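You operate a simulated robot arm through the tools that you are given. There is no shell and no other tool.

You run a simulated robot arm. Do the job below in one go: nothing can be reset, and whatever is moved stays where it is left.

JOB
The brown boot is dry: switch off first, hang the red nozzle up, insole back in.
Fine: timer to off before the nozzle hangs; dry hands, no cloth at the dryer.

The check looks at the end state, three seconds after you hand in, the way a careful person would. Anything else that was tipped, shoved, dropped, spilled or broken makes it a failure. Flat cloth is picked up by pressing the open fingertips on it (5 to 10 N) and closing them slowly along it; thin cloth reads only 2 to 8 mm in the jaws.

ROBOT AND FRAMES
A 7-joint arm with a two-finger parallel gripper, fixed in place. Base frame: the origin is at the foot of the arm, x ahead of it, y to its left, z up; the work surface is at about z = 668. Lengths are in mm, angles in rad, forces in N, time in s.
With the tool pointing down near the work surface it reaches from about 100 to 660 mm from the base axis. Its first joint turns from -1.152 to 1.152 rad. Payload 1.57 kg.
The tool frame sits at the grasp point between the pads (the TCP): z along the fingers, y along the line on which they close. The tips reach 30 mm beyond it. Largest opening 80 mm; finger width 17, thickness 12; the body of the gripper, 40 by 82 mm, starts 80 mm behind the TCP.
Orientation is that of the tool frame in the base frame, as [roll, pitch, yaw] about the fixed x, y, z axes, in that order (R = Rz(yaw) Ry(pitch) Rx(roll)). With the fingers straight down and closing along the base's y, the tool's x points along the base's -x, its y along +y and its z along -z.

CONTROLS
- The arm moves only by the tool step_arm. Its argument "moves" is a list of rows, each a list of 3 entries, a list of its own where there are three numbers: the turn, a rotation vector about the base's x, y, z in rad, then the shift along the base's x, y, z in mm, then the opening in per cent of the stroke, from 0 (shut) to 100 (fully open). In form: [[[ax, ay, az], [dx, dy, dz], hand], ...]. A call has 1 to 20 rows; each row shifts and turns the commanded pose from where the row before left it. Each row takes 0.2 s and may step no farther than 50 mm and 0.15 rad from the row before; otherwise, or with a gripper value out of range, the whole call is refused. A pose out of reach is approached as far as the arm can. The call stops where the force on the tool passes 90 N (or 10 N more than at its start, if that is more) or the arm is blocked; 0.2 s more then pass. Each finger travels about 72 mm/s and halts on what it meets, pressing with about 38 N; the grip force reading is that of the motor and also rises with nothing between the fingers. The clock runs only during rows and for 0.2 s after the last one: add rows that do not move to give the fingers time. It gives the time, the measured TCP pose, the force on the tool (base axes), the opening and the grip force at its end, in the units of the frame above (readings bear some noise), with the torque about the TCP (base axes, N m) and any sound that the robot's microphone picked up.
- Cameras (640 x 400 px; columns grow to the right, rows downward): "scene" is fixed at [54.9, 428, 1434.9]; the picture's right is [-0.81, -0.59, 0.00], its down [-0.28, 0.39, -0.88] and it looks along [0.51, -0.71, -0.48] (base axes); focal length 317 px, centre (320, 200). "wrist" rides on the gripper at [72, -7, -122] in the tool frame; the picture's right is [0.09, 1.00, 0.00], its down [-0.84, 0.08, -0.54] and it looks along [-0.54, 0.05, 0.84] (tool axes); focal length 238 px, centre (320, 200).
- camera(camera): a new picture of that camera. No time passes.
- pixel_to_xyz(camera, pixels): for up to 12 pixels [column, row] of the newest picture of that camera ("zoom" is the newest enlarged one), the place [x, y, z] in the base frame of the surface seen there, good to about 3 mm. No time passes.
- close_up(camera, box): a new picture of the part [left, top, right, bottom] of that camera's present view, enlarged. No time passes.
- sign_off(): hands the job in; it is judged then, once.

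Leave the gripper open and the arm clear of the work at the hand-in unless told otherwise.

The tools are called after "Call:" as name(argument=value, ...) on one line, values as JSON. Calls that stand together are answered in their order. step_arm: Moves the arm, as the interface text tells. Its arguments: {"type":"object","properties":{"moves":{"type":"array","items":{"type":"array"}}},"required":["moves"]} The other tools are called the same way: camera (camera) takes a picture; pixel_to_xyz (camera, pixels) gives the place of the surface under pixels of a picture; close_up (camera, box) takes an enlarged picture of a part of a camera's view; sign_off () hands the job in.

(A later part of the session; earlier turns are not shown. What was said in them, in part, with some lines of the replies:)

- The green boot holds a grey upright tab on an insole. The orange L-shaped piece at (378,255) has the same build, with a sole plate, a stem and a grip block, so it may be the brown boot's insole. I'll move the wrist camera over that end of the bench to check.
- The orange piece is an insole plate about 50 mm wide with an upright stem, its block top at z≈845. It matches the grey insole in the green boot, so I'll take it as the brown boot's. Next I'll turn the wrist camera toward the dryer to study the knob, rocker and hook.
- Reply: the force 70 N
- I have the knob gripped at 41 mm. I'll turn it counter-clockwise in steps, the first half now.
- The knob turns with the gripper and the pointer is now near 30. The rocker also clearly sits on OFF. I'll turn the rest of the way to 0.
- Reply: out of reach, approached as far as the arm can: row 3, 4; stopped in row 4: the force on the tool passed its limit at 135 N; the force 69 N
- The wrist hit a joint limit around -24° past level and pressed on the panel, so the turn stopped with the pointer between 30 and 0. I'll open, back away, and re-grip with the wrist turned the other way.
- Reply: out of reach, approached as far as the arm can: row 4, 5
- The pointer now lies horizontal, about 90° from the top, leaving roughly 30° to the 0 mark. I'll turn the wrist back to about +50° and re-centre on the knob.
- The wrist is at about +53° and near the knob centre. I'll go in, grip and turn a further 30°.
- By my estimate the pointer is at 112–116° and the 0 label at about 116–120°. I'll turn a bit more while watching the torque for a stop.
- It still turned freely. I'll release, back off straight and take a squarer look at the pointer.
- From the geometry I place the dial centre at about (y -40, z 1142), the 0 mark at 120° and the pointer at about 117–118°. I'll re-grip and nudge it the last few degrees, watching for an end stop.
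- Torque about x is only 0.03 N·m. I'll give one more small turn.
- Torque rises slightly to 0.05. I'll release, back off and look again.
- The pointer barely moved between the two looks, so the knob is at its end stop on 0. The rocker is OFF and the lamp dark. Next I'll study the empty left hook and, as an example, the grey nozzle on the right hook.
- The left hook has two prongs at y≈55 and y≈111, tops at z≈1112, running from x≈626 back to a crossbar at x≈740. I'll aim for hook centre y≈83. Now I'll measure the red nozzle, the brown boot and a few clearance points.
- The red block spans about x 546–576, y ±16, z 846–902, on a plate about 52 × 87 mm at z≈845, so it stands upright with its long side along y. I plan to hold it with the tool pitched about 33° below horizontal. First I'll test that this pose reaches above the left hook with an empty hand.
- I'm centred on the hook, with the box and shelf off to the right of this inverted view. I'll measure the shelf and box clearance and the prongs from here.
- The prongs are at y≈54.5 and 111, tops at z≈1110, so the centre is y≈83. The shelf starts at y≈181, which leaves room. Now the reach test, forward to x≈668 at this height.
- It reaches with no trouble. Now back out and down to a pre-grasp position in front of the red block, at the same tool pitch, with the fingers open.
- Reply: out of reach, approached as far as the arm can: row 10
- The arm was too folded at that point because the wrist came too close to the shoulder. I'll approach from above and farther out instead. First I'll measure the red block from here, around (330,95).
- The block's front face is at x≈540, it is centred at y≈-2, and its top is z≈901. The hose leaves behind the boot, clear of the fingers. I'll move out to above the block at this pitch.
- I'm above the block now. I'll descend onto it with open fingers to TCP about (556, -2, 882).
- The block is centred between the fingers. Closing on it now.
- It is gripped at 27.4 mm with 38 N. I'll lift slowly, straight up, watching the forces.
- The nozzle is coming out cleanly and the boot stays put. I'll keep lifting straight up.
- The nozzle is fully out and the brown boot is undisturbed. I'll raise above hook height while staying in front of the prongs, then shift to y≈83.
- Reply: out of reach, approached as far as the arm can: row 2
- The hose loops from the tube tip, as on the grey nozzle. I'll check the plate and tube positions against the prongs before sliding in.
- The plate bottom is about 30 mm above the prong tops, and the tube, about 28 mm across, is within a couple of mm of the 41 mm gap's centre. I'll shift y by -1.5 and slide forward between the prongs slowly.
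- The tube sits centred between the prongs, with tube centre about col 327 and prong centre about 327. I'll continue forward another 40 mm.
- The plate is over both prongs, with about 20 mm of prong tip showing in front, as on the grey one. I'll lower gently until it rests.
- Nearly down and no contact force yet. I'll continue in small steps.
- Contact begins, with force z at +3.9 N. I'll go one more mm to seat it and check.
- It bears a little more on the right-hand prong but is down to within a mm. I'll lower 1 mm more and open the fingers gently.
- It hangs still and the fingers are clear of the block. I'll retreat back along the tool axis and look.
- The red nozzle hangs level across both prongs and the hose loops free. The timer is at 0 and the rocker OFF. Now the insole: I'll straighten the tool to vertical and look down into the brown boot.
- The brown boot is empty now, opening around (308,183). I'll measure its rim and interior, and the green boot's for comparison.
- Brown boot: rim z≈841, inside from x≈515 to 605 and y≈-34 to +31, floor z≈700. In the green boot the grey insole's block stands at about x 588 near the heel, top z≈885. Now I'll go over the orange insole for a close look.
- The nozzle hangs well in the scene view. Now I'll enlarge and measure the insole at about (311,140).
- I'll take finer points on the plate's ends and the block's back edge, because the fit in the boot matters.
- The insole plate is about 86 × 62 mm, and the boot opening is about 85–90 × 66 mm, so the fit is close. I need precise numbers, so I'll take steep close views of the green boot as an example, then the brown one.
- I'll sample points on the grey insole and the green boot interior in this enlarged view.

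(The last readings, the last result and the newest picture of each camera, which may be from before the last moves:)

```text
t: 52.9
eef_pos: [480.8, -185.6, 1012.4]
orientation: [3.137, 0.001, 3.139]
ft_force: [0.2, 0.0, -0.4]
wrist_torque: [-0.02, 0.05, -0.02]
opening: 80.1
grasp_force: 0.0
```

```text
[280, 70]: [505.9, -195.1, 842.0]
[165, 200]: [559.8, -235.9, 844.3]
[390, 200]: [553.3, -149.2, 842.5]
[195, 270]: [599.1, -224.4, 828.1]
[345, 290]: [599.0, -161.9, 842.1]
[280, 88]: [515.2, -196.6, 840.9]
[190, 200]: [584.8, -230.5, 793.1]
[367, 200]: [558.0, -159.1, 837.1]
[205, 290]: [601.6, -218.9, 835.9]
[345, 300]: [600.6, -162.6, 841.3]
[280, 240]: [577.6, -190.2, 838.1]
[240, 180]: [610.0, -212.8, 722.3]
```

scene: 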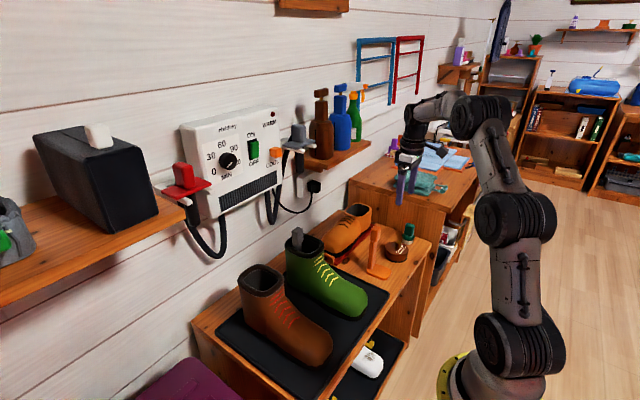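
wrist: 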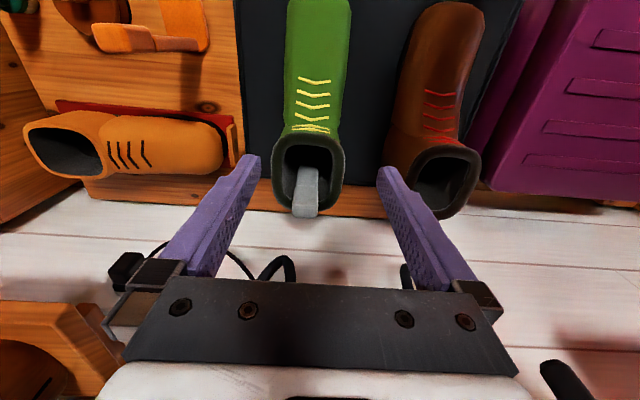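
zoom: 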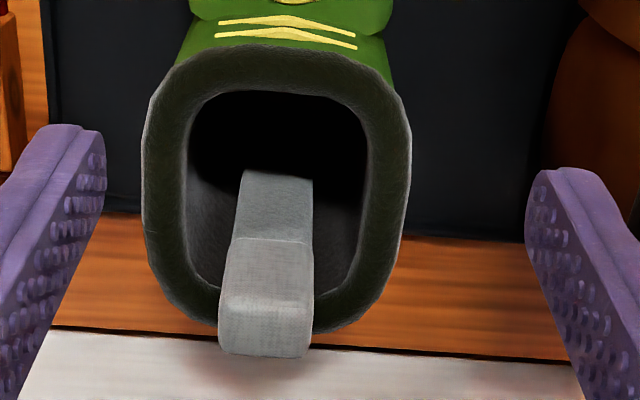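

The grey insole's plate top is at z≈711.5, its block centre is near (587, -194), and the boot interior spans x≈515–607, y≈-228…-160. Now the same view of the brown boot.

Call:
step_arm(moves=[[[0, 0, 0], [0, 45, 0], 100], [[0, 0, 0], [0, 45, 0], 100], [[0, 0, 0], [0, 45, 0], 100], [[0, 0, 0], [0, 47.6, 0], 100], [[0, 0, 0], [0, 0, 0], 100]])

Call:
camera(camera="wrist")

Call:
close_up(camera="wrist", box=[260, 120, 380, 230])

```text
t: 54.1
eef_pos: [480.7, -2.8, 1012.5]
orientation: [3.136, 0.0, 3.14]
ft_force: [0.2, 0.0, -0.1]
wrist_torque: [0.03, 0.01, 0.01]
opening: 79.9
grasp_force: 0.1
```

```text
taken
```

wrist: 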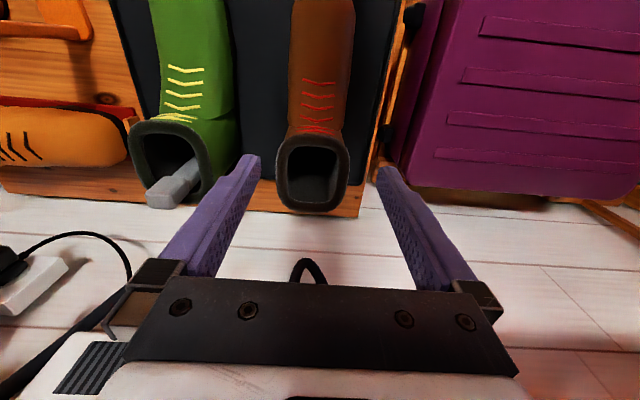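

```text
3.64 times, centred on (320, 175) of wrist
```

zoom: 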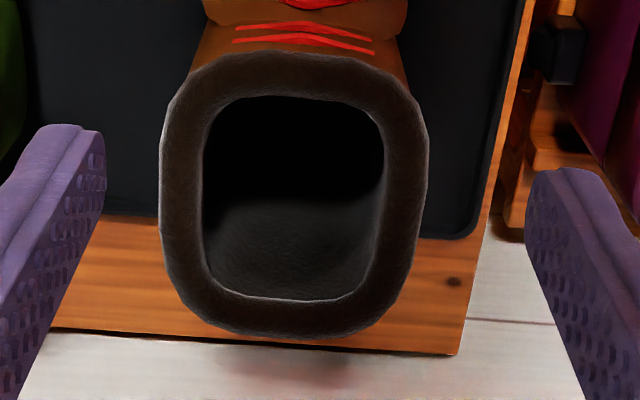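

I'll sample the brown rim and interior here.

Call:
pixel_to_xyz(camera="zoom", pixels=[[295, 75], [180, 200], [408, 200], [285, 315], [295, 95], [203, 200], [386, 190], [285, 298], [285, 285], [290, 190], [290, 150], [290, 110]])

Call:
pixel_to_xyz(camera="zoom", pixels=[[215, 240], [360, 240], [215, 270], [355, 270], [207, 160], [384, 160], [212, 130], [378, 130], [230, 185], [345, 185], [290, 210], [290, 240]])

```text
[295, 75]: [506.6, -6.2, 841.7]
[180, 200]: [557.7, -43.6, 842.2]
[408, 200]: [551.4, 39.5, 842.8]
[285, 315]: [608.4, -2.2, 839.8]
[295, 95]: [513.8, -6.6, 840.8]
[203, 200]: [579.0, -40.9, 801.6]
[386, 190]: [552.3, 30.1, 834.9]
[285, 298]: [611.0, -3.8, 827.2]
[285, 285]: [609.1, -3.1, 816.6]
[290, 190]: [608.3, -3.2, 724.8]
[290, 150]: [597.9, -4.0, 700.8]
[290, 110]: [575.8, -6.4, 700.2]
```

```text
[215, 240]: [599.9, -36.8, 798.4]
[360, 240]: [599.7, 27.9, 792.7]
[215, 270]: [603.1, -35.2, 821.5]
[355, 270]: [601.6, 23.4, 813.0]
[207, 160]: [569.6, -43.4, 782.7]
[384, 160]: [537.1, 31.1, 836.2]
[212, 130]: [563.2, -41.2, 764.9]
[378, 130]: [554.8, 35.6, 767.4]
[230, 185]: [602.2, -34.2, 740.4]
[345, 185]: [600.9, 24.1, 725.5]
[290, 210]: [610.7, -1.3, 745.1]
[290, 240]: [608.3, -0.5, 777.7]
```

Brown boot: the rim opening is about 89 × 70 mm, centred near (559, -3). Inside it is wider, with the back wall at x≈610 and the floor at z=700. The 86.7 × 62 × 12 mm plate fits flat with only about 1 mm to spare in x. I'll therefore enter toe-down at about 29° and level it once it is below the rim. Now back to the insole to grasp its block.

Call:
step_arm(moves=[[[0, 0, 0], [-6, -44, 0], 100], [[0, 0, 0], [-6, -44, 0], 100], [[0, 0, 0], [-6, -44, 0], 100], [[0, 0, 0], [-6, -44, 0], 100], [[0, 0, 0], [-6, -44, 0], 100], [[0, 0, 0], [-6, -44, 0], 100], [[0, 0, 0], [-6, -44, 0], 100], [[0, 0, 0], [-10, -45, 0], 100], [[0, 0, 0], [-10, -45, 0], 100], [[0, 0, 0], [0, 0, -40], 100], [[0, 0, 0], [0, 0, -40], 100], [[0, 0, 0], [0, 0, -30], 100], [[0, 0, 0], [0, 0, 0], 100]])

Call:
camera(camera="wrist")

Call:
camera(camera="scene")

```text
t: 56.9
eef_pos: [418.2, -400.9, 903.7]
orientation: [3.136, 0.001, 3.138]
ft_force: [0.1, -0.7, 0.2]
wrist_torque: [-0.02, -0.01, -0.02]
opening: 80.0
grasp_force: 0.0
```

```text
taken
```

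wrist: 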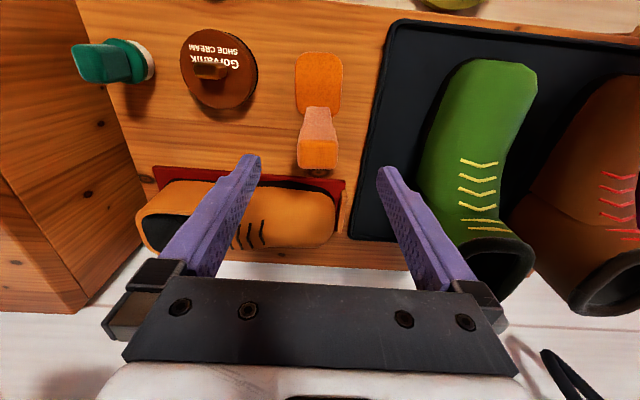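

```text
taken
```

scene: 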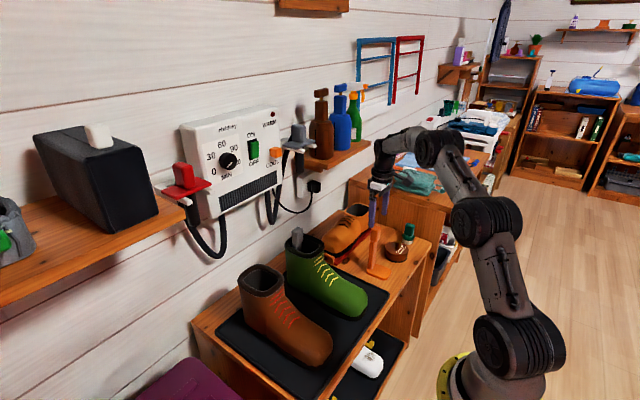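

I'm above the insole with the fingers straddling it. I'll check the block's position and yaw up close.

Call:
close_up(camera="wrist", box=[260, 40, 380, 180])

Call:
pixel_to_xyz(camera="wrist", pixels=[[317, 143], [317, 165], [300, 155], [336, 155], [303, 130], [330, 130], [298, 60], [338, 60], [318, 55], [297, 90], [340, 90], [318, 150]])

```text
2.86 times, centred on (320, 110) of wrist
```

zoom: 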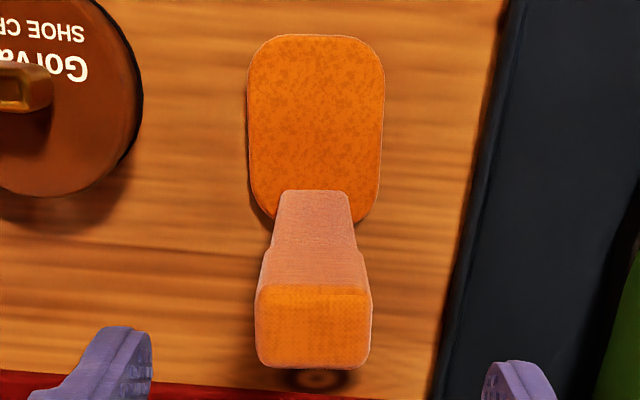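

```text
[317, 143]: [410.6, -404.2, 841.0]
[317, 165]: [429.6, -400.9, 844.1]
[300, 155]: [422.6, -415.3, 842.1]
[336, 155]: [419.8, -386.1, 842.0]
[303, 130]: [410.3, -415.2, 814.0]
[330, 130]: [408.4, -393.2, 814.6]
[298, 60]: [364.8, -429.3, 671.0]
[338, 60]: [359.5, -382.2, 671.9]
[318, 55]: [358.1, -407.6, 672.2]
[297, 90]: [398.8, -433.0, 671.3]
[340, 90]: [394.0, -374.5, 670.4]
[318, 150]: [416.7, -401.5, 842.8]
```

The block centre is about (420, -401), top z≈844, and it is square to the gripper. I'll descend so the tips reach z≈805, then close.

Call:
step_arm(moves=[[[0, 0, 0], [2, 0, -30], 100], [[0, 0, 0], [0, 0, -28], 100], [[0, 0, 0], [0, 0, -10.5], 100], [[0, 0, 0], [0, 0, 0], 60], [[0, 0, 0], [0, 0, 0], 45], [[0, 0, 0], [0, 0, 0], 45], [[0, 0, 0], [0, 0, 0], 25], [[0, 0, 0], [0, 0, 0], 25], [[0, 0, 0], [0, 0, 0], 25], [[0, 0, 0], [0, 0, 0], 25]])

Call:
camera(camera="wrist")

```text
t: 59.1
eef_pos: [421.3, -402.9, 834.5]
orientation: [3.136, 0.001, 3.138]
ft_force: [-0.4, 0.6, 0.5]
wrist_torque: [-0.04, 0.01, 0.04]
opening: 33.5
grasp_force: 37.9
```

```text
taken
```

wrist: 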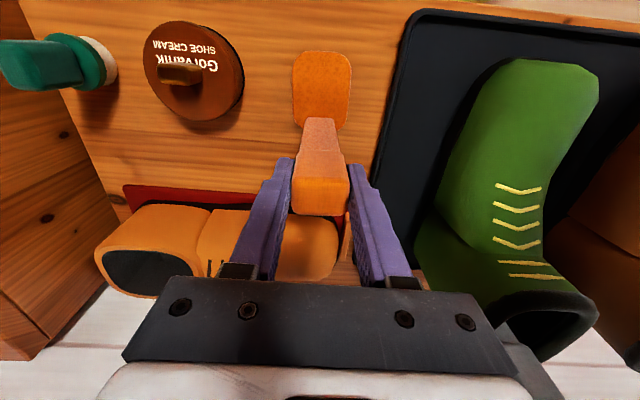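

It is gripped at 33.5 mm with 38 N. I'll lift straight up, slowly at first.

Call:
step_arm(moves=[[[0, 0, 0], [0, 0, 8], 25], [[0, 0, 0], [0, 0, 12], 25], [[0, 0, 0], [0, 0, 20], 25], [[0, 0, 0], [0, 0, 25], 25], [[0, 0, 0], [0, 0, 0], 25]])

Call:
camera(camera="wrist")

Call:
close_up(camera="scene", box=[320, 180, 440, 290])

```text
t: 60.3
eef_pos: [419.6, -400.3, 899.9]
orientation: [3.138, 0.0, 3.14]
ft_force: [-0.2, 0.5, -0.5]
wrist_torque: [0.0, 0.01, -0.04]
opening: 33.8
grasp_force: 38.4
```

```text
taken
```

wrist: 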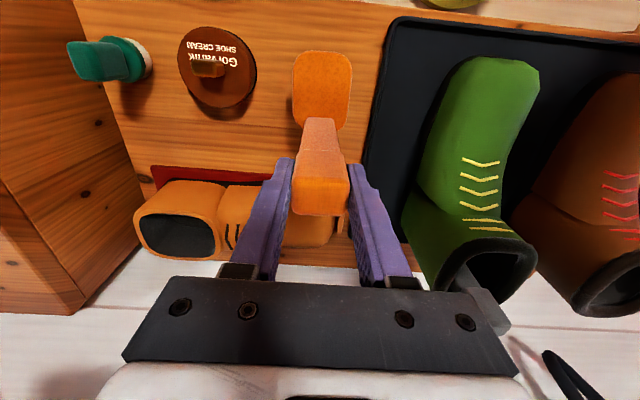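

```text
3.64 times, centred on (380, 235) of scene
```

zoom: 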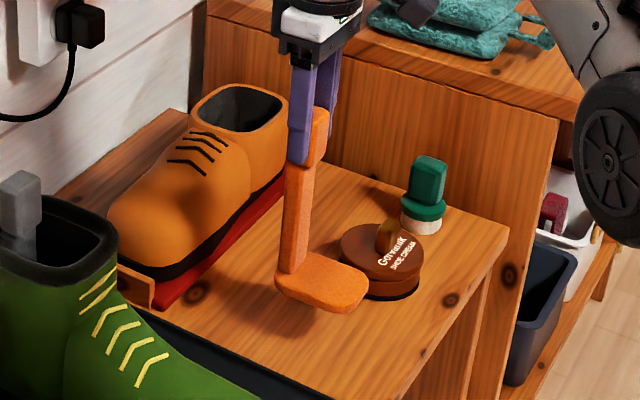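

The insole is firmly held and clear. I'll lift to transfer height, with the plate bottom above 900, then carry it over in front of the brown boot.

Call:
step_arm(moves=[[[0, 0, 0], [0, 0, 39], 25], [[0, 0, 0], [0, 0, 39], 25], [[0, 0, 0], [0, 0, 39], 25], [[0, 0, 0], [0, 0, 39], 25], [[0, 0, 0], [0, 0, 39], 25], [[0, 0, 0], [0, 40, 0], 25], [[0, 0, 0], [0, 40, 0], 25], [[0, 0, 0], [0, 40, 0], 25], [[0, 0, 0], [0, 40, 0], 25], [[0, 0, 0], [0, 40, 0], 25], [[0, 0, 0], [0, 40, 0], 25], [[0, 0, 0], [0, 40, 0], 25], [[0, 0, 0], [0, 40, 0], 25], [[0, 0, 0], [0, 40, 0], 25], [[0, 0, 0], [0, 37.3, 0], 25], [[0, 0, 0], [0, 0, 0], 25]])

Call:
camera(camera="wrist")

Call:
camera(camera="scene")

```text
t: 63.7
eef_pos: [421.5, -3.1, 1094.2]
orientation: [3.136, -0.001, 3.14]
ft_force: [0.0, 0.0, -0.7]
wrist_torque: [0.0, 0.01, -0.06]
opening: 33.2
grasp_force: 37.7
```

```text
taken
```

wrist: 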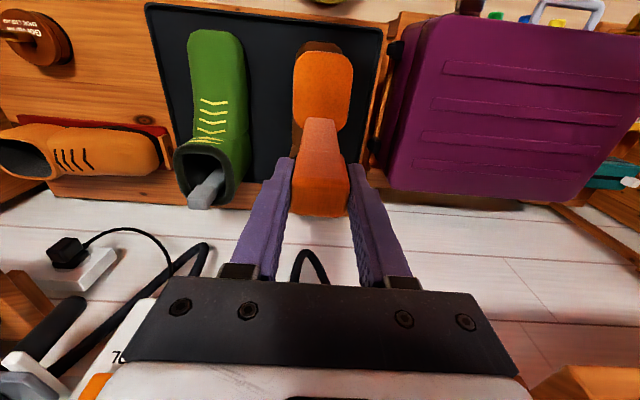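

```text
taken
```

scene: 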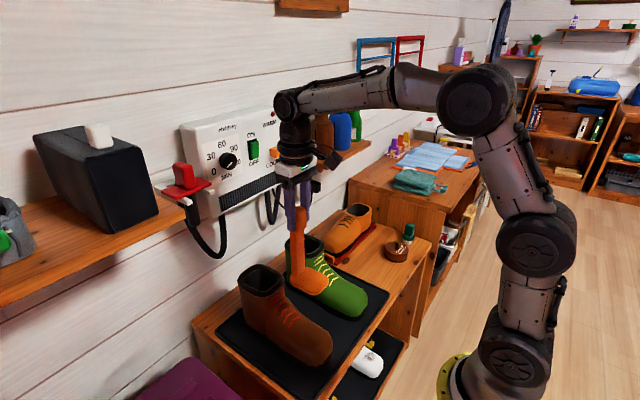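

I'll measure the held insole's plate relative to the hand before tilting.

Call:
close_up(camera="wrist", box=[270, 40, 380, 140])

Call:
pixel_to_xyz(camera="wrist", pixels=[[323, 53], [323, 57], [294, 85], [352, 85], [297, 85], [349, 85], [300, 118], [346, 118], [322, 100], [320, 125], [303, 125], [340, 128]])

Call:
close_up(camera="scene", box=[240, 190, 360, 310])

Call:
pixel_to_xyz(camera="scene", pixels=[[291, 282], [292, 285], [306, 292], [318, 291], [325, 283], [300, 290], [292, 287], [310, 294], [298, 275], [297, 240], [300, 232], [320, 283]])

```text
4.00 times, centred on (325, 90) of wrist
```

zoom: 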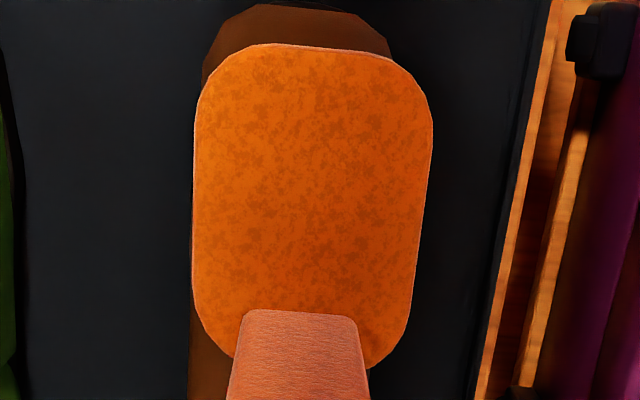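

```text
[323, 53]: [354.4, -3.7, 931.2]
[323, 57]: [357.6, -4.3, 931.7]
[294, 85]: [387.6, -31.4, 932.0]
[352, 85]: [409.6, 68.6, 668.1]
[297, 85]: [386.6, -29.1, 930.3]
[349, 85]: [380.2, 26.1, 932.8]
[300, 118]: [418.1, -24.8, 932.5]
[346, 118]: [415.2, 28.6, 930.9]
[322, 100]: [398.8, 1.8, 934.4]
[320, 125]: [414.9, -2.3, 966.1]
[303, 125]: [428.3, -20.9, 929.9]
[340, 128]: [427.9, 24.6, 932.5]
```

```text
3.33 times, centred on (300, 250) of scene
```

zoom: 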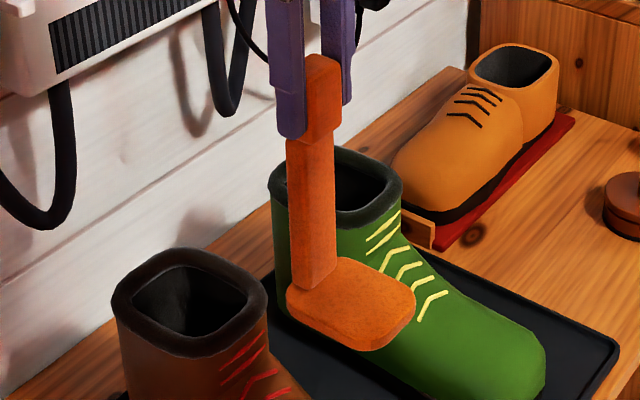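

```text
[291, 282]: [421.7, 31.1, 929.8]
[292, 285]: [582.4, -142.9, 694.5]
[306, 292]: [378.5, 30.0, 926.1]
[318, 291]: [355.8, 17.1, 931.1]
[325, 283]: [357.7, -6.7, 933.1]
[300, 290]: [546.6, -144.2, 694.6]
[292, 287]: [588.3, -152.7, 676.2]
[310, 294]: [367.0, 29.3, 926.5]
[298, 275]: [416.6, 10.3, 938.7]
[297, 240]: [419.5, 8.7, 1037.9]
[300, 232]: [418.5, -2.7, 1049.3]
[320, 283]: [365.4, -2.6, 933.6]
```

The plate sits relative to the TCP as expected: toe -68 mm, heel +18 mm, top -162 mm. It has about 2° of yaw and a +2 mm y offset. I'll correct the yaw and tilt toe-down by 0.5 rad above the boot, then look.

Call:
step_arm(moves=[[[0, 0, -0.03], [0, -1.4, 0], 25], [[0, -0.125, 0], [19.6, 0, 0], 25], [[0, -0.125, 0], [19.6, 0, 0], 25], [[0, -0.125, 0], [19.6, 0, 0], 25], [[0, -0.125, 0], [19.7, 0, 0], 25], [[0, 0, 0], [0, 0, -24], 25], [[0, 0, 0], [0, 0, -20], 25], [[0, 0, 0], [0, 0, 0], 25]])

Call:
camera(camera="wrist")

Call:
close_up(camera="scene", box=[210, 200, 330, 300])

```text
t: 65.5
eef_pos: [498.8, -5.7, 1051.3]
orientation: [3.118, 0.5, 3.106]
ft_force: [0.6, -0.6, -1.2]
wrist_torque: [0.05, 0.07, -0.02]
opening: 33.2
grasp_force: 37.9
```

```text
taken
```

wrist: 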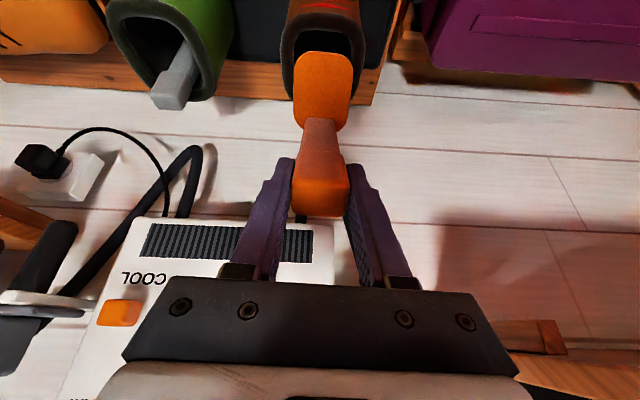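

```text
4.00 times, centred on (270, 250) of scene
```

zoom: 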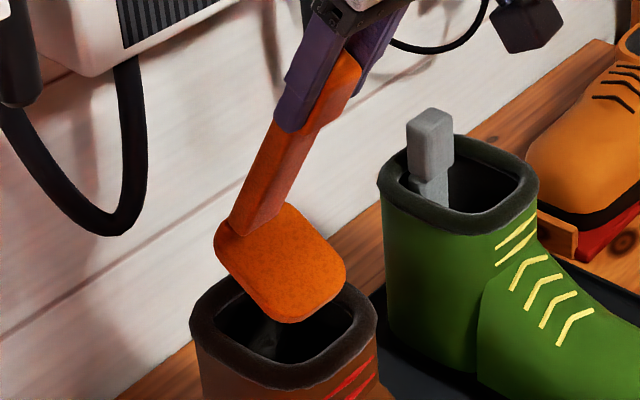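

The insole is tilted toe-down just above the opening. I'll check its lateral alignment with the rim in close-up and with points.

Call:
close_up(camera="wrist", box=[260, 0, 380, 130])

Call:
pixel_to_xyz(camera="wrist", pixels=[[322, 54], [298, 60], [346, 62], [295, 80], [349, 85], [298, 112], [343, 118], [285, 45], [360, 50], [285, 65], [360, 70], [322, 25]])

Call:
pixel_to_xyz(camera="scene", pixels=[[265, 261], [269, 271], [279, 279], [287, 280], [296, 271], [268, 264], [280, 278], [275, 283], [262, 285], [282, 295], [299, 283], [290, 290]])

```text
3.08 times, centred on (320, 65) of wrist
```

zoom: 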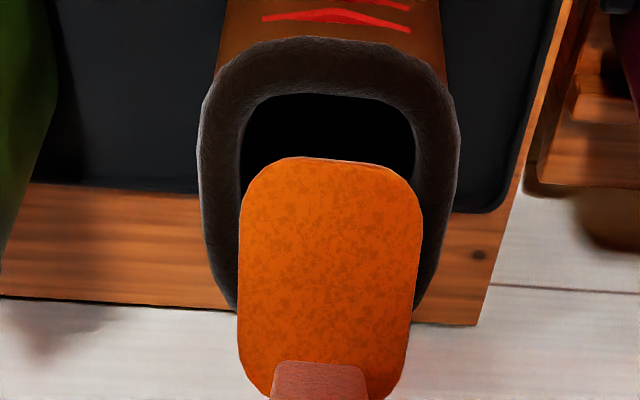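

```text
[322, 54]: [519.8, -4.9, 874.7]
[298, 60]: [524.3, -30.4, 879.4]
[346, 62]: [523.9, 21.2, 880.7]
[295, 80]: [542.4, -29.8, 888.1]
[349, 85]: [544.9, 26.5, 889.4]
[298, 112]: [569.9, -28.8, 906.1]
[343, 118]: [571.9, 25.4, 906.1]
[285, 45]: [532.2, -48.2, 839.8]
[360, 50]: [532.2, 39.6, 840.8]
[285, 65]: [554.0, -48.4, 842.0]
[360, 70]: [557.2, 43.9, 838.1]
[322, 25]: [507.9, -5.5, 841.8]
```

```text
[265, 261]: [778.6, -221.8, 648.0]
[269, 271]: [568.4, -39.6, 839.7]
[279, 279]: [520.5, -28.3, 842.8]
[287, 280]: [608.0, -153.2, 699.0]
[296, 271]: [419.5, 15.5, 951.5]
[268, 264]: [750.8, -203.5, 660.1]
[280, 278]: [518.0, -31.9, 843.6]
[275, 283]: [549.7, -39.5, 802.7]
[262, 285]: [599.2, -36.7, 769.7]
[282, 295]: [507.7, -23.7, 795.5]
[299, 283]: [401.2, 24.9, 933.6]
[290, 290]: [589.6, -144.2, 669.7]
```

The plate centre is about y 0, the boot opening centre about y -2, and the toe edge is at x≈517 against a front rim inner edge of about 514.5. I'll shift +1 in x and -2 in y and lower the toe through the rim, checking force.

Call:
step_arm(moves=[[[0, 0, 0], [1, -1.9, -12], 25], [[0, 0, 0], [0, 0, -12], 25], [[0, 0, 0], [0, 0, -10], 25], [[0, 0, 0], [0, 0, -8], 25], [[0, 0, 0], [0, 0, 0], 25]])

Call:
camera(camera="wrist")

Call:
close_up(camera="wrist", box=[260, 0, 380, 130])

Call:
close_up(camera="scene", box=[210, 200, 330, 300])

```text
t: 66.7
eef_pos: [501.6, -8.1, 1007.7]
orientation: [3.118, 0.502, 3.107]
ft_force: [-0.2, -0.5, -0.1]
wrist_torque: [-0.04, 0.07, 0.0]
opening: 33.2
grasp_force: 37.5
```

```text
taken
```

wrist: 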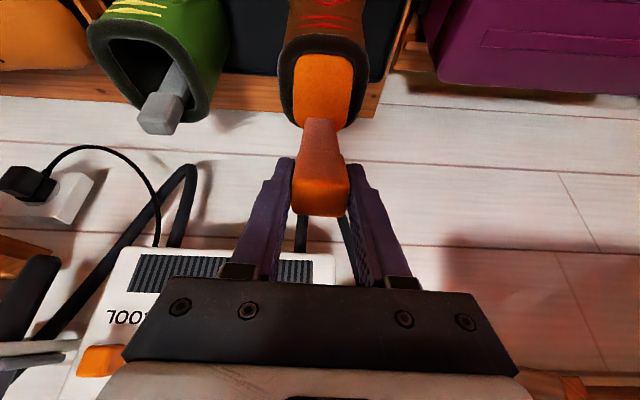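

```text
3.08 times, centred on (320, 65) of wrist
```

zoom: 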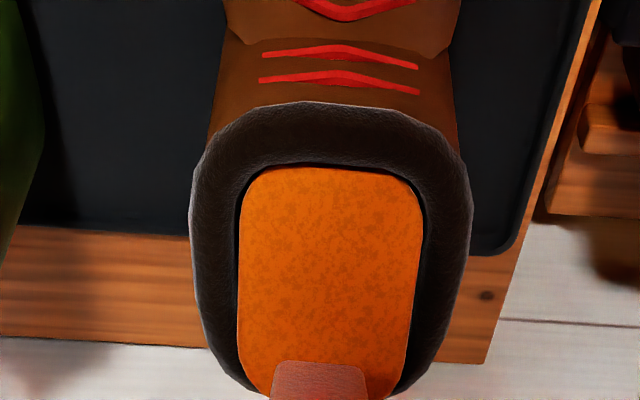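

```text
4.00 times, centred on (270, 250) of scene
```

zoom: 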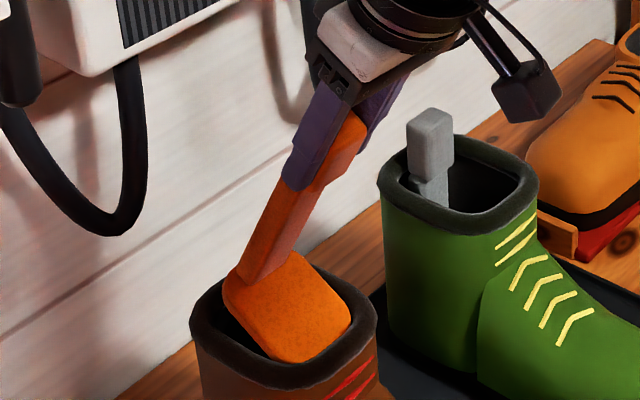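

The toe is inside the rim with small even gaps, and forces are near zero. I'll nudge y by +0.7 and lower so the heel passes the rim.

Call:
step_arm(moves=[[[0, 0, 0], [-1, 0.7, -8], 25], [[0, 0, 0], [-1, 0, -8], 25], [[0, 0, 0], [0, 0, -8], 25], [[0, 0, 0], [0, 0, 0], 25]])

Call:
close_up(camera="wrist", box=[260, 0, 380, 130])

Call:
close_up(camera="scene", box=[210, 200, 330, 300])

```text
t: 67.7
eef_pos: [496.5, -5.7, 984.4]
orientation: [3.118, 0.499, 3.105]
ft_force: [-0.1, -0.1, 0.3]
wrist_torque: [0.0, 0.03, -0.02]
opening: 33.2
grasp_force: 38.1
```

```text
3.08 times, centred on (320, 65) of wrist
```

zoom: 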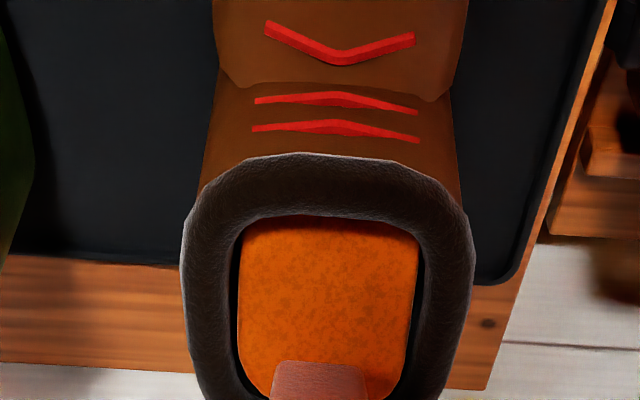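

```text
4.00 times, centred on (270, 250) of scene
```

zoom: 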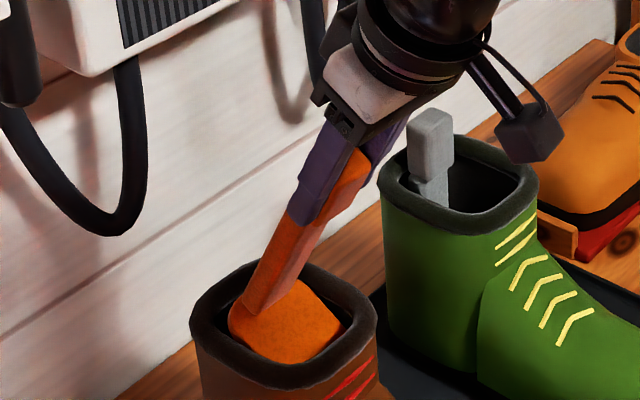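

Going in cleanly. Another 30 mm down takes the heel below the rim.

Call:
step_arm(moves=[[[0, 0, 0], [0, 0, -8], 25], [[0, 0, 0], [0, 0, -8], 25], [[0, 0, 0], [0, 0, -8], 25], [[0, 0, 0], [0, 0, -6], 25], [[0, 0, 0], [0, 0, 0], 25]])

Call:
close_up(camera="wrist", box=[260, 0, 380, 130])

Call:
close_up(camera="scene", box=[210, 200, 330, 300])

```text
t: 68.9
eef_pos: [498.0, -7.1, 954.1]
orientation: [3.119, 0.5, 3.108]
ft_force: [-0.8, -0.9, -0.2]
wrist_torque: [0.02, 0.03, -0.04]
opening: 33.3
grasp_force: 38.1
```

```text
3.08 times, centred on (320, 65) of wrist
```

zoom: 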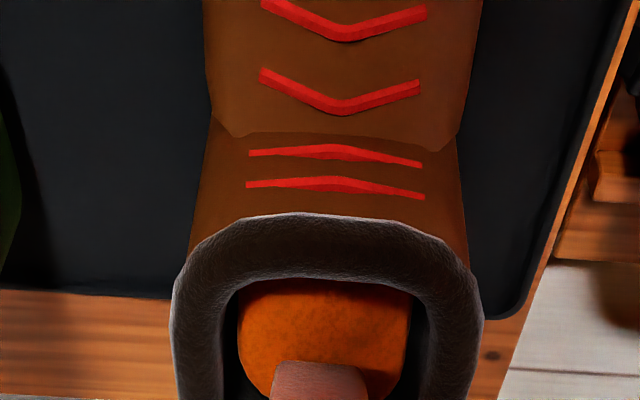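

```text
4.00 times, centred on (270, 250) of scene
```

zoom: 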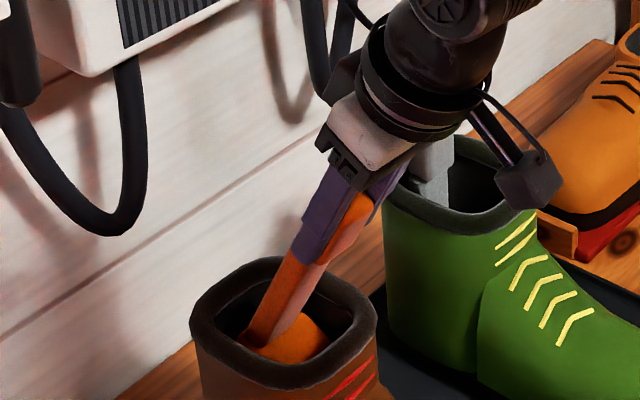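

The heel is below the rim and everything is centred, with no contact forces. Now I'll level the insole: rotate back +0.5 rad while moving the hand forward 87 mm, so the plate turns inside the boot.

Call:
step_arm(moves=[[[0, 0.1, 0], [17.4, 0, 0], 25], [[0, 0.1, 0], [17.4, 0, 0], 25], [[0, 0.1, 0], [17.4, 0, 0], 25], [[0, 0.1, 0], [17.4, 0, 0], 25], [[0, 0.1, 0], [17.4, 0, 0], 25], [[0, 0, 0], [0, 0, 0], 25]])

Call:
camera(camera="wrist")

Call:
camera(camera="scene")

Call:
close_up(camera="scene", box=[210, 200, 330, 300])

```text
t: 70.3
eef_pos: [585.9, -6.4, 955.1]
orientation: [3.137, -0.001, 3.109]
ft_force: [0.0, 1.3, -0.8]
wrist_torque: [0.04, 0.0, 0.0]
opening: 33.1
grasp_force: 38.1
```

```text
taken
```

wrist: 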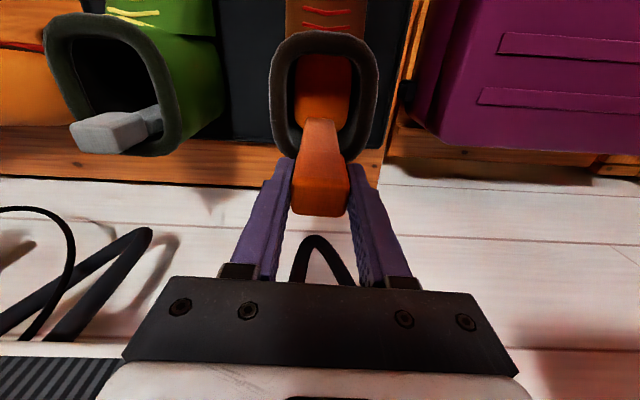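

```text
taken
```

scene: 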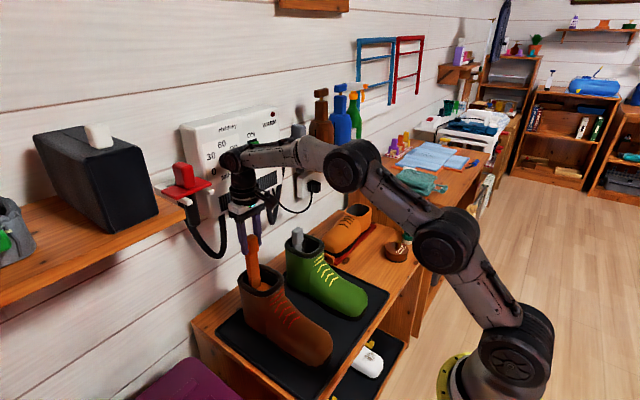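

```text
4.00 times, centred on (270, 250) of scene
```

zoom: 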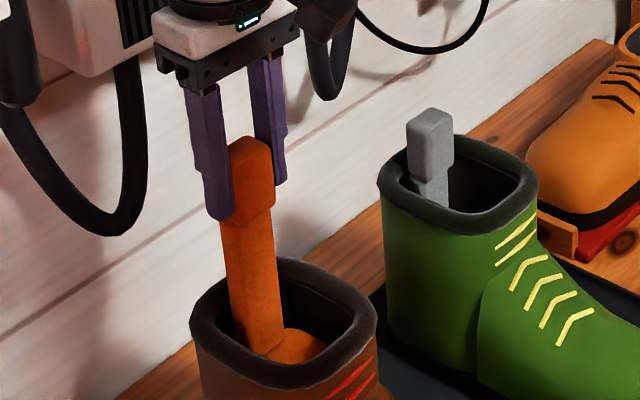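

The insole stands level inside the boot with almost no force. Before lowering, I'll check the hanging hose loop's clearance from the gripper, and the plate gaps.

Call:
pixel_to_xyz(camera="wrist", pixels=[[318, 238], [300, 260], [340, 265], [320, 90], [300, 90], [345, 90], [320, 68], [322, 122], [277, 85], [370, 85], [318, 140], [325, 205]])

Call:
close_up(camera="wrist", box=[255, 20, 395, 150])

Call:
pixel_to_xyz(camera="scene", pixels=[[205, 245], [215, 257], [223, 250], [226, 235], [235, 190], [232, 158], [258, 210], [240, 215]])

```text
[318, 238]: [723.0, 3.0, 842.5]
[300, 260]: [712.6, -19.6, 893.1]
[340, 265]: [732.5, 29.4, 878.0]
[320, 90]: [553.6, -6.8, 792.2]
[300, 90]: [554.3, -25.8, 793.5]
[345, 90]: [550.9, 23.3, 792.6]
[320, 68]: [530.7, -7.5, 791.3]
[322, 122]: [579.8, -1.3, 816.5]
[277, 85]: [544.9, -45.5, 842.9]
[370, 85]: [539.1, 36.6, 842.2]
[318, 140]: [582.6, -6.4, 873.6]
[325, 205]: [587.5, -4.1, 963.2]
```

```text
3.08 times, centred on (325, 85) of wrist
```

zoom: 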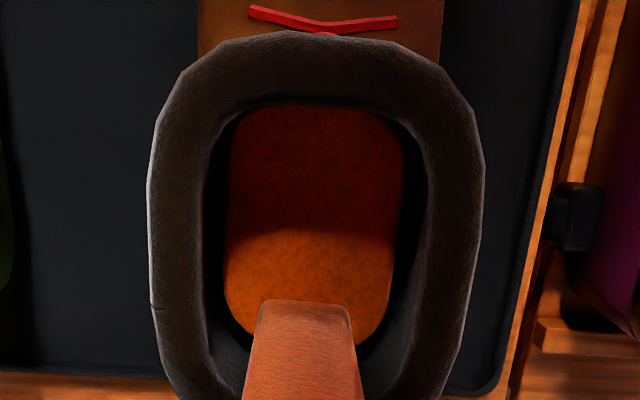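

```text
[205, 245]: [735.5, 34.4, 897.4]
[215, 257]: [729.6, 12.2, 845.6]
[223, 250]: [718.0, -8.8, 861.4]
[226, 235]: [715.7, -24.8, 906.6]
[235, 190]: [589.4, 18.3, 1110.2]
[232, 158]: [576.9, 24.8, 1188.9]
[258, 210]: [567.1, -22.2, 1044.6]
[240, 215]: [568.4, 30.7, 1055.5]
```

The hose is at x≥712, well clear, and the plate has gaps on both sides. I'll lower straight down, gently near the floor.

Call:
step_arm(moves=[[[0, 0, 0], [0, 0.5, -12], 25], [[0, 0, 0], [0, 0.5, -12], 25], [[0, 0, 0], [0, 0, -12], 25], [[0, 0, 0], [0, 0, -12], 25], [[0, 0, 0], [0, 0, -10], 25], [[0, 0, 0], [0, 0, -8], 25], [[0, 0, 0], [0, 0, 0], 25]])

Call:
close_up(camera="scene", box=[210, 200, 330, 300])

```text
t: 71.9
eef_pos: [585.1, -5.4, 888.4]
orientation: [3.136, 0.001, 3.11]
ft_force: [0.1, 0.2, -0.6]
wrist_torque: [0.01, 0.01, 0.0]
opening: 33.3
grasp_force: 37.9
```

```text
4.00 times, centred on (270, 250) of scene
```

zoom: 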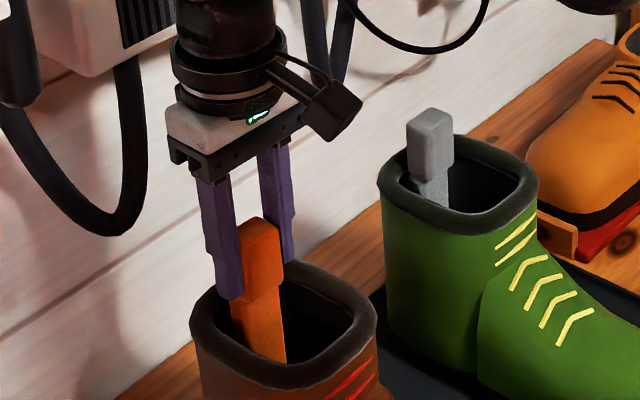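

Still free. I'll do the last 14 mm or so in small steps until the sole touches the floor of the boot.

Call:
step_arm(moves=[[[0, 0, 0], [0, 0, -4], 25], [[0, 0, 0], [0, 0, -4], 25], [[0, 0, 0], [0, 0, -2], 25], [[0, 0, 0], [0, 0, 0], 25]])

```text
t: 72.9
eef_pos: [585.6, -5.1, 878.5]
orientation: [3.136, 0.002, 3.11]
ft_force: [-0.8, -1.0, -0.7]
wrist_torque: [0.01, -0.01, 0.0]
opening: 33.1
grasp_force: 38.0
```

No contact yet at TCP z≈878, with the floor expected near 874. Continuing in 1.5 mm steps.

Call:
step_arm(moves=[[[0, 0, 0], [0, 0, -1.5], 25], [[0, 0, 0], [0, 0, -1.5], 25], [[0, 0, 0], [0, 0, 0], 25]])

Call:
step_arm(moves=[[[0, 0, 0], [0, 0, -1.5], 25], [[0, 0, 0], [0, 0, 0], 25]])

```text
t: 73.7
eef_pos: [583.7, -6.1, 875.9]
orientation: [3.136, -0.002, 3.108]
ft_force: [-0.6, 0.0, -0.7]
wrist_torque: [0.02, 0.01, 0.0]
opening: 33.2
grasp_force: 37.6
```

```text
t: 74.3
eef_pos: [585.4, -6.3, 874.9]
orientation: [3.139, 0.001, 3.112]
ft_force: [0.4, -0.3, 1.5]
wrist_torque: [-0.06, 0.15, -0.01]
opening: 33.2
grasp_force: 37.6
```

First light contact, with force z at +1.5. One more mm to seat it.

Call:
step_arm(moves=[[[0, 0, 0], [0, 0, -1], 25], [[0, 0, 0], [0, 0, 0], 25]])

Call:
camera(camera="wrist")

Call:
close_up(camera="wrist", box=[240, 20, 420, 230])

```text
t: 74.9
eef_pos: [586.3, -6.0, 874.5]
orientation: [3.136, 0.0, 3.111]
ft_force: [-3.0, 0.3, 11.7]
wrist_torque: [-0.14, 0.81, -0.05]
opening: 33.3
grasp_force: 38.2
```

```text
taken
```

wrist: 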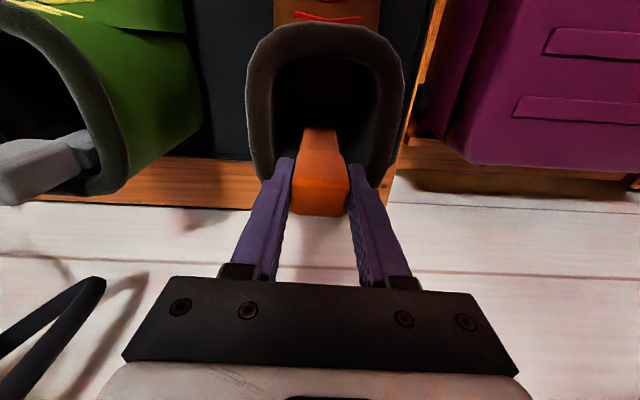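

```text
1.90 times, centred on (330, 125) of wrist
```

zoom: 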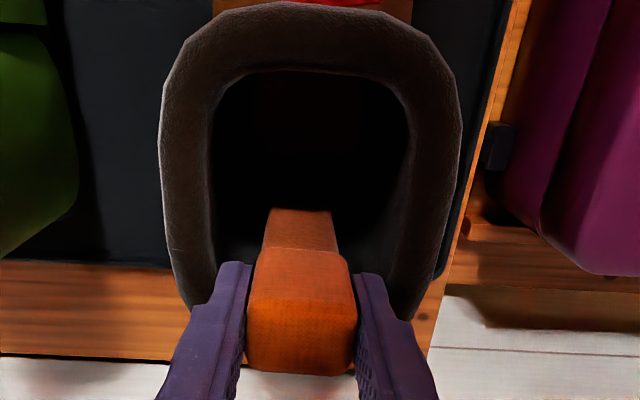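

It is seated with 12 N, toe first and the heel within a mm. I'll open the fingers just enough to stay inside the rim, then rise straight up.

Call:
step_arm(moves=[[[0, 0, 0], [0, 0, 0.5], 38], [[0, 0, 0], [0, 0, 0.5], 44], [[0, 0, 0], [0, 0, 0], 50], [[0, 0, 0], [0, 0, 0], 53], [[0, 0, 0], [0, 0, 0], 53]])

Call:
camera(camera="wrist")

```text
t: 76.1
eef_pos: [585.0, -6.5, 875.2]
orientation: [3.137, 0.001, 3.11]
ft_force: [-0.3, 0.0, -1.5]
wrist_torque: [0.01, -0.01, 0.0]
opening: 42.4
grasp_force: 0.0
```

```text
taken
```

wrist: 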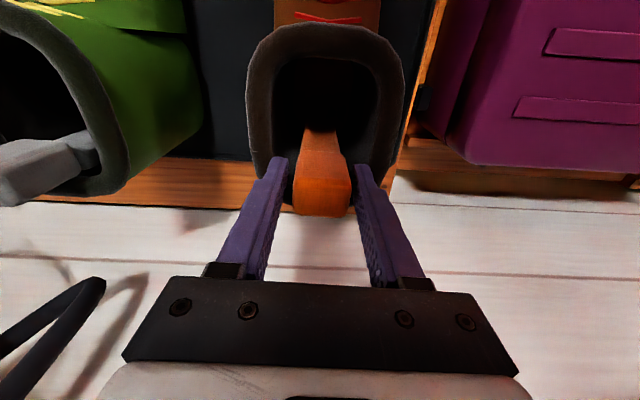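

The block is free between the fingers, with a gap on each side. Rising straight up.

Call:
step_arm(moves=[[[0, 0, 0], [0, 0, 8], 53], [[0, 0, 0], [0, 0, 12], 53], [[0, 0, 0], [0, 0, 20], 53], [[0, 0, 0], [0, 0, 30], 60], [[0, 0, 0], [0, 0, 40], 80], [[0, 0, 0], [0, 0, 40], 100], [[0, 0, 0], [-30, 0, 20], 100], [[0, 0, 0], [-45, 0, 0], 100], [[0, 0, 0], [-45, 0, 0], 100], [[0, 0, 0], [-20, 0, 0], 100]])

Call:
camera(camera="wrist")

Call:
camera(camera="scene")

Call:
close_up(camera="scene", box=[210, 210, 330, 320])

```text
t: 78.3
eef_pos: [445.1, -6.6, 1043.7]
orientation: [3.137, -0.001, 3.11]
ft_force: [-0.3, -0.2, -0.4]
wrist_torque: [-0.02, 0.0, 0.03]
opening: 79.9
grasp_force: 0.1
```

```text
taken
```

wrist: 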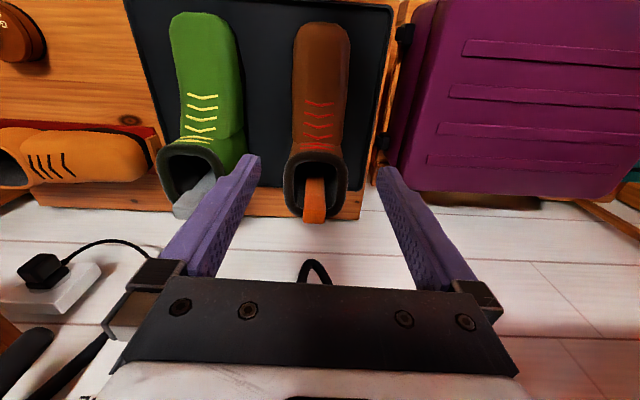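

```text
taken
```

scene: 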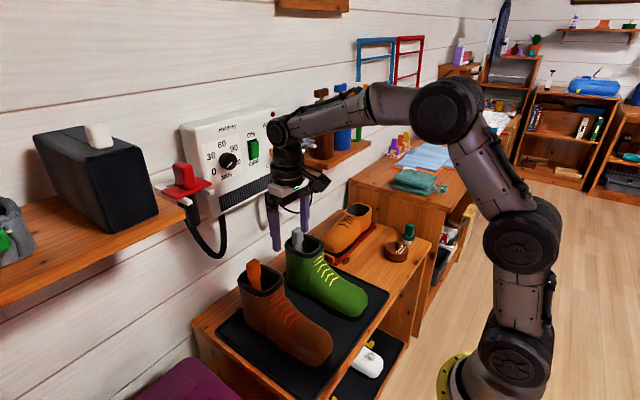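

```text
3.64 times, centred on (270, 265) of scene
```

zoom: 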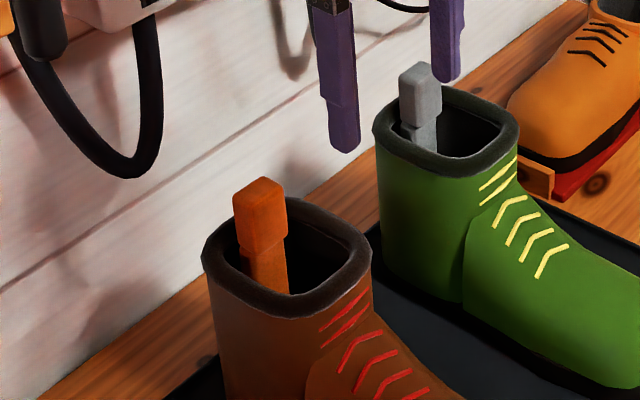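

The orange insole now stands in the brown boot just like the grey one in the green boot. I'll verify its seat height and the boot's position.

Call:
close_up(camera="wrist", box=[260, 130, 370, 230])

Call:
pixel_to_xyz(camera="wrist", pixels=[[314, 215], [305, 215], [324, 215], [315, 190], [315, 172], [303, 172], [330, 172], [315, 150], [290, 180], [344, 180], [315, 168], [298, 178]])

Call:
close_up(camera="scene", box=[150, 100, 310, 220])

```text
4.00 times, centred on (315, 180) of wrist
```

zoom: 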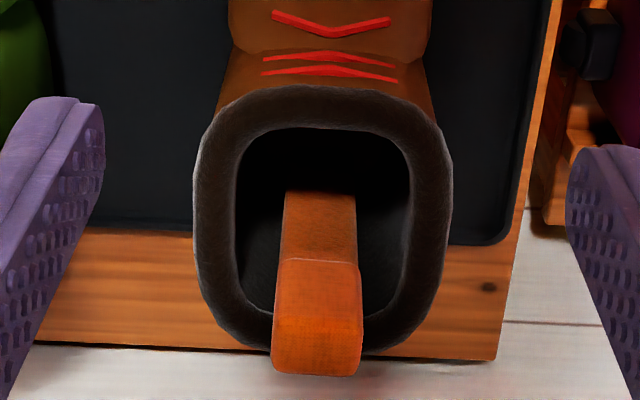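

```text
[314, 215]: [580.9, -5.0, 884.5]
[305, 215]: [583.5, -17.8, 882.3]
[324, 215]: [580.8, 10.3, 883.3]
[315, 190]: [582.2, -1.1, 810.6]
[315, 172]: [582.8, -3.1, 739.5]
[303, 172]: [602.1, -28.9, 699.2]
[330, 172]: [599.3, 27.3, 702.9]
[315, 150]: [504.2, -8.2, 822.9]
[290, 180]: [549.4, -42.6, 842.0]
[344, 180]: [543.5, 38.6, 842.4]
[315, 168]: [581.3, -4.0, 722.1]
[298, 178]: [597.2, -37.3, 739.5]
```

```text
3.33 times, centred on (230, 160) of scene
```

zoom: 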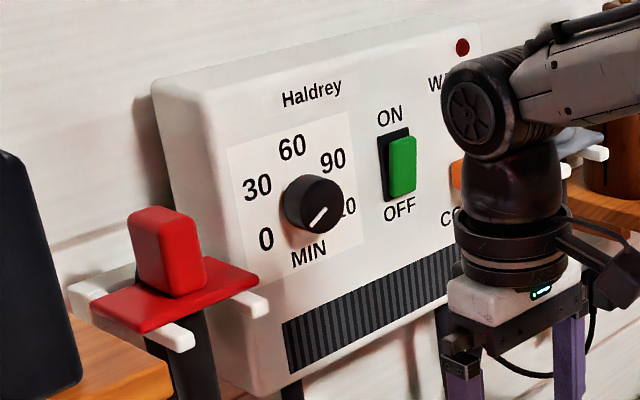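

The insole block top reads 884 mm, matching the grey one, so it is fully seated, and the boot has not moved. I'll retract the arm to the starting area, hand open, and do a last check of everything.

Call:
step_arm(moves=[[[0, 0, 0.03], [-20, -8, 40], 100], [[0, 0, 0], [-20, -8, 40], 100], [[0, 0, 0], [-20, -8, 40], 100], [[0, 0, 0], [-20, -8, 40], 100], [[0, 0, 0], [-25, -10, 38], 100], [[0, 0, 0], [-25, -10, 38], 100], [[0, 0, 0], [0, 0, 0], 100]])

Call:
camera(camera="scene")

Call:
close_up(camera="scene", box=[200, 130, 260, 180])

Call:
close_up(camera="scene", box=[140, 140, 300, 260])

Call:
camera(camera="wrist")

```text
t: 79.9
eef_pos: [314.6, -58.4, 1280.7]
orientation: [3.136, -0.001, 3.14]
ft_force: [-0.9, -0.4, -0.4]
wrist_torque: [0.02, 0.0, 0.03]
opening: 80.0
grasp_force: 0.0
```

```text
taken
```

scene: 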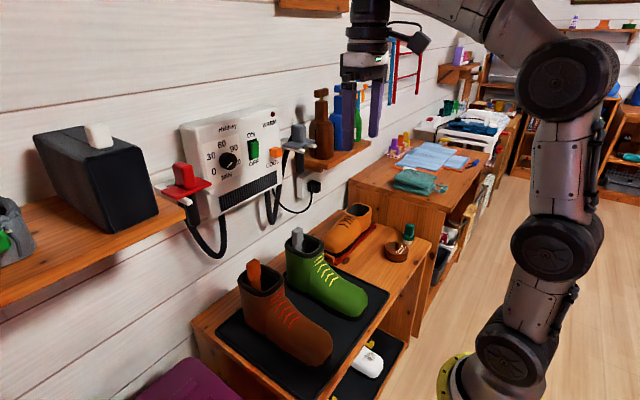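

```text
8.00 times, centred on (230, 155) of scene
```

zoom: 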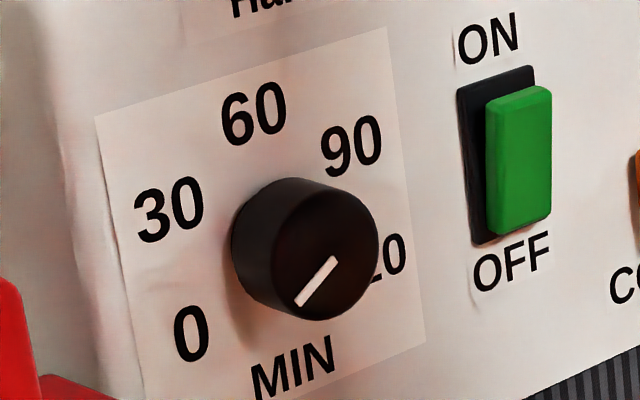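

```text
3.33 times, centred on (220, 200) of scene
```

zoom: 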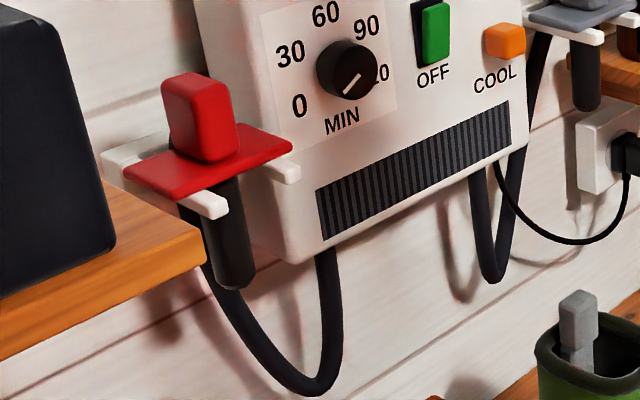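

```text
taken
```

wrist: 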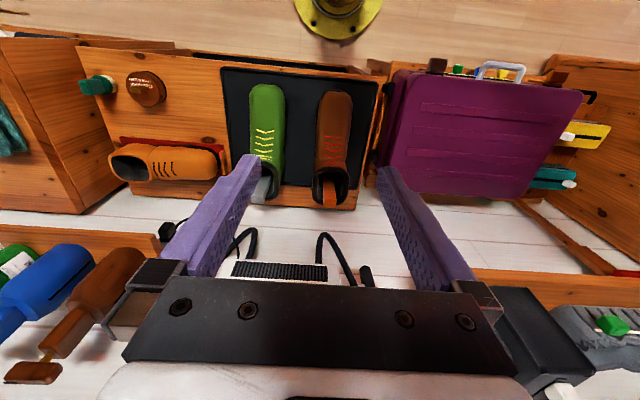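

The nozzle hangs level, the rocker is on OFF and the lamp is dark. The timer's exact position matters, so one tighter look at the pointer.

Call:
close_up(camera="scene", box=[210, 143, 246, 178])

Call:
close_up(camera="scene", box=[225, 210, 345, 310])

```text
11.43 times, centred on (228, 160) of scene
```

zoom: 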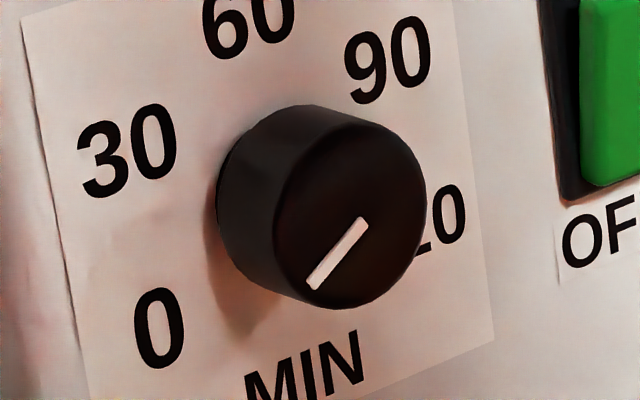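

```text
4.00 times, centred on (285, 260) of scene
```

zoom: 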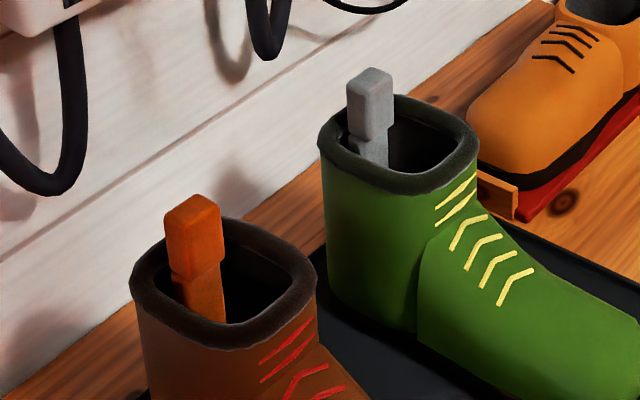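

Final state:
- **Timer:** the pointer reads about 121°, on the 0 mark at 120° within my measuring error.
- **Switch:** the rocker is OFF and the WARM lamp is dark.
- **Nozzle:** the red nozzle hangs level on the left hook.
- **Insole:** the orange insole is seated in the brown boot at the same height as the grey one.
- **Surroundings:** nothing else has shifted, and the hand is open and clear.

Handing in now.

Call:
sign_off()

```text
The job is handed in.
```

The job is handed in; no verdict has come back yet. My last pictures and measurements show:

- **Dryer:** I pressed the rocker to OFF first, and the WARM lamp went dark. I then turned the timer from 60 to 0, before touching the nozzle. I didn't clearly feel an end stop, but the pointer sits on the 0 mark to within about 2°.
- **Nozzle:** the red nozzle hangs level across both prongs of the left hook, with its hose hanging free.
- **Insole:** I took the orange insole on the bench as the brown boot's, because it is built like the grey one in the green boot. It sits flat in the brown boot, heel tab at the back, at the same height as the grey one.
- **Surroundings:** the brown boot did not move, and I saw nothing else tipped or shifted. No cloth went near the dryer. The gripper is open, and the arm is back where it started.

While I was turning the timer the wrist reached its limit once, and the gripper pushed briefly against the dryer panel (135 N at the peak). I let go and gripped again, and saw no damage.
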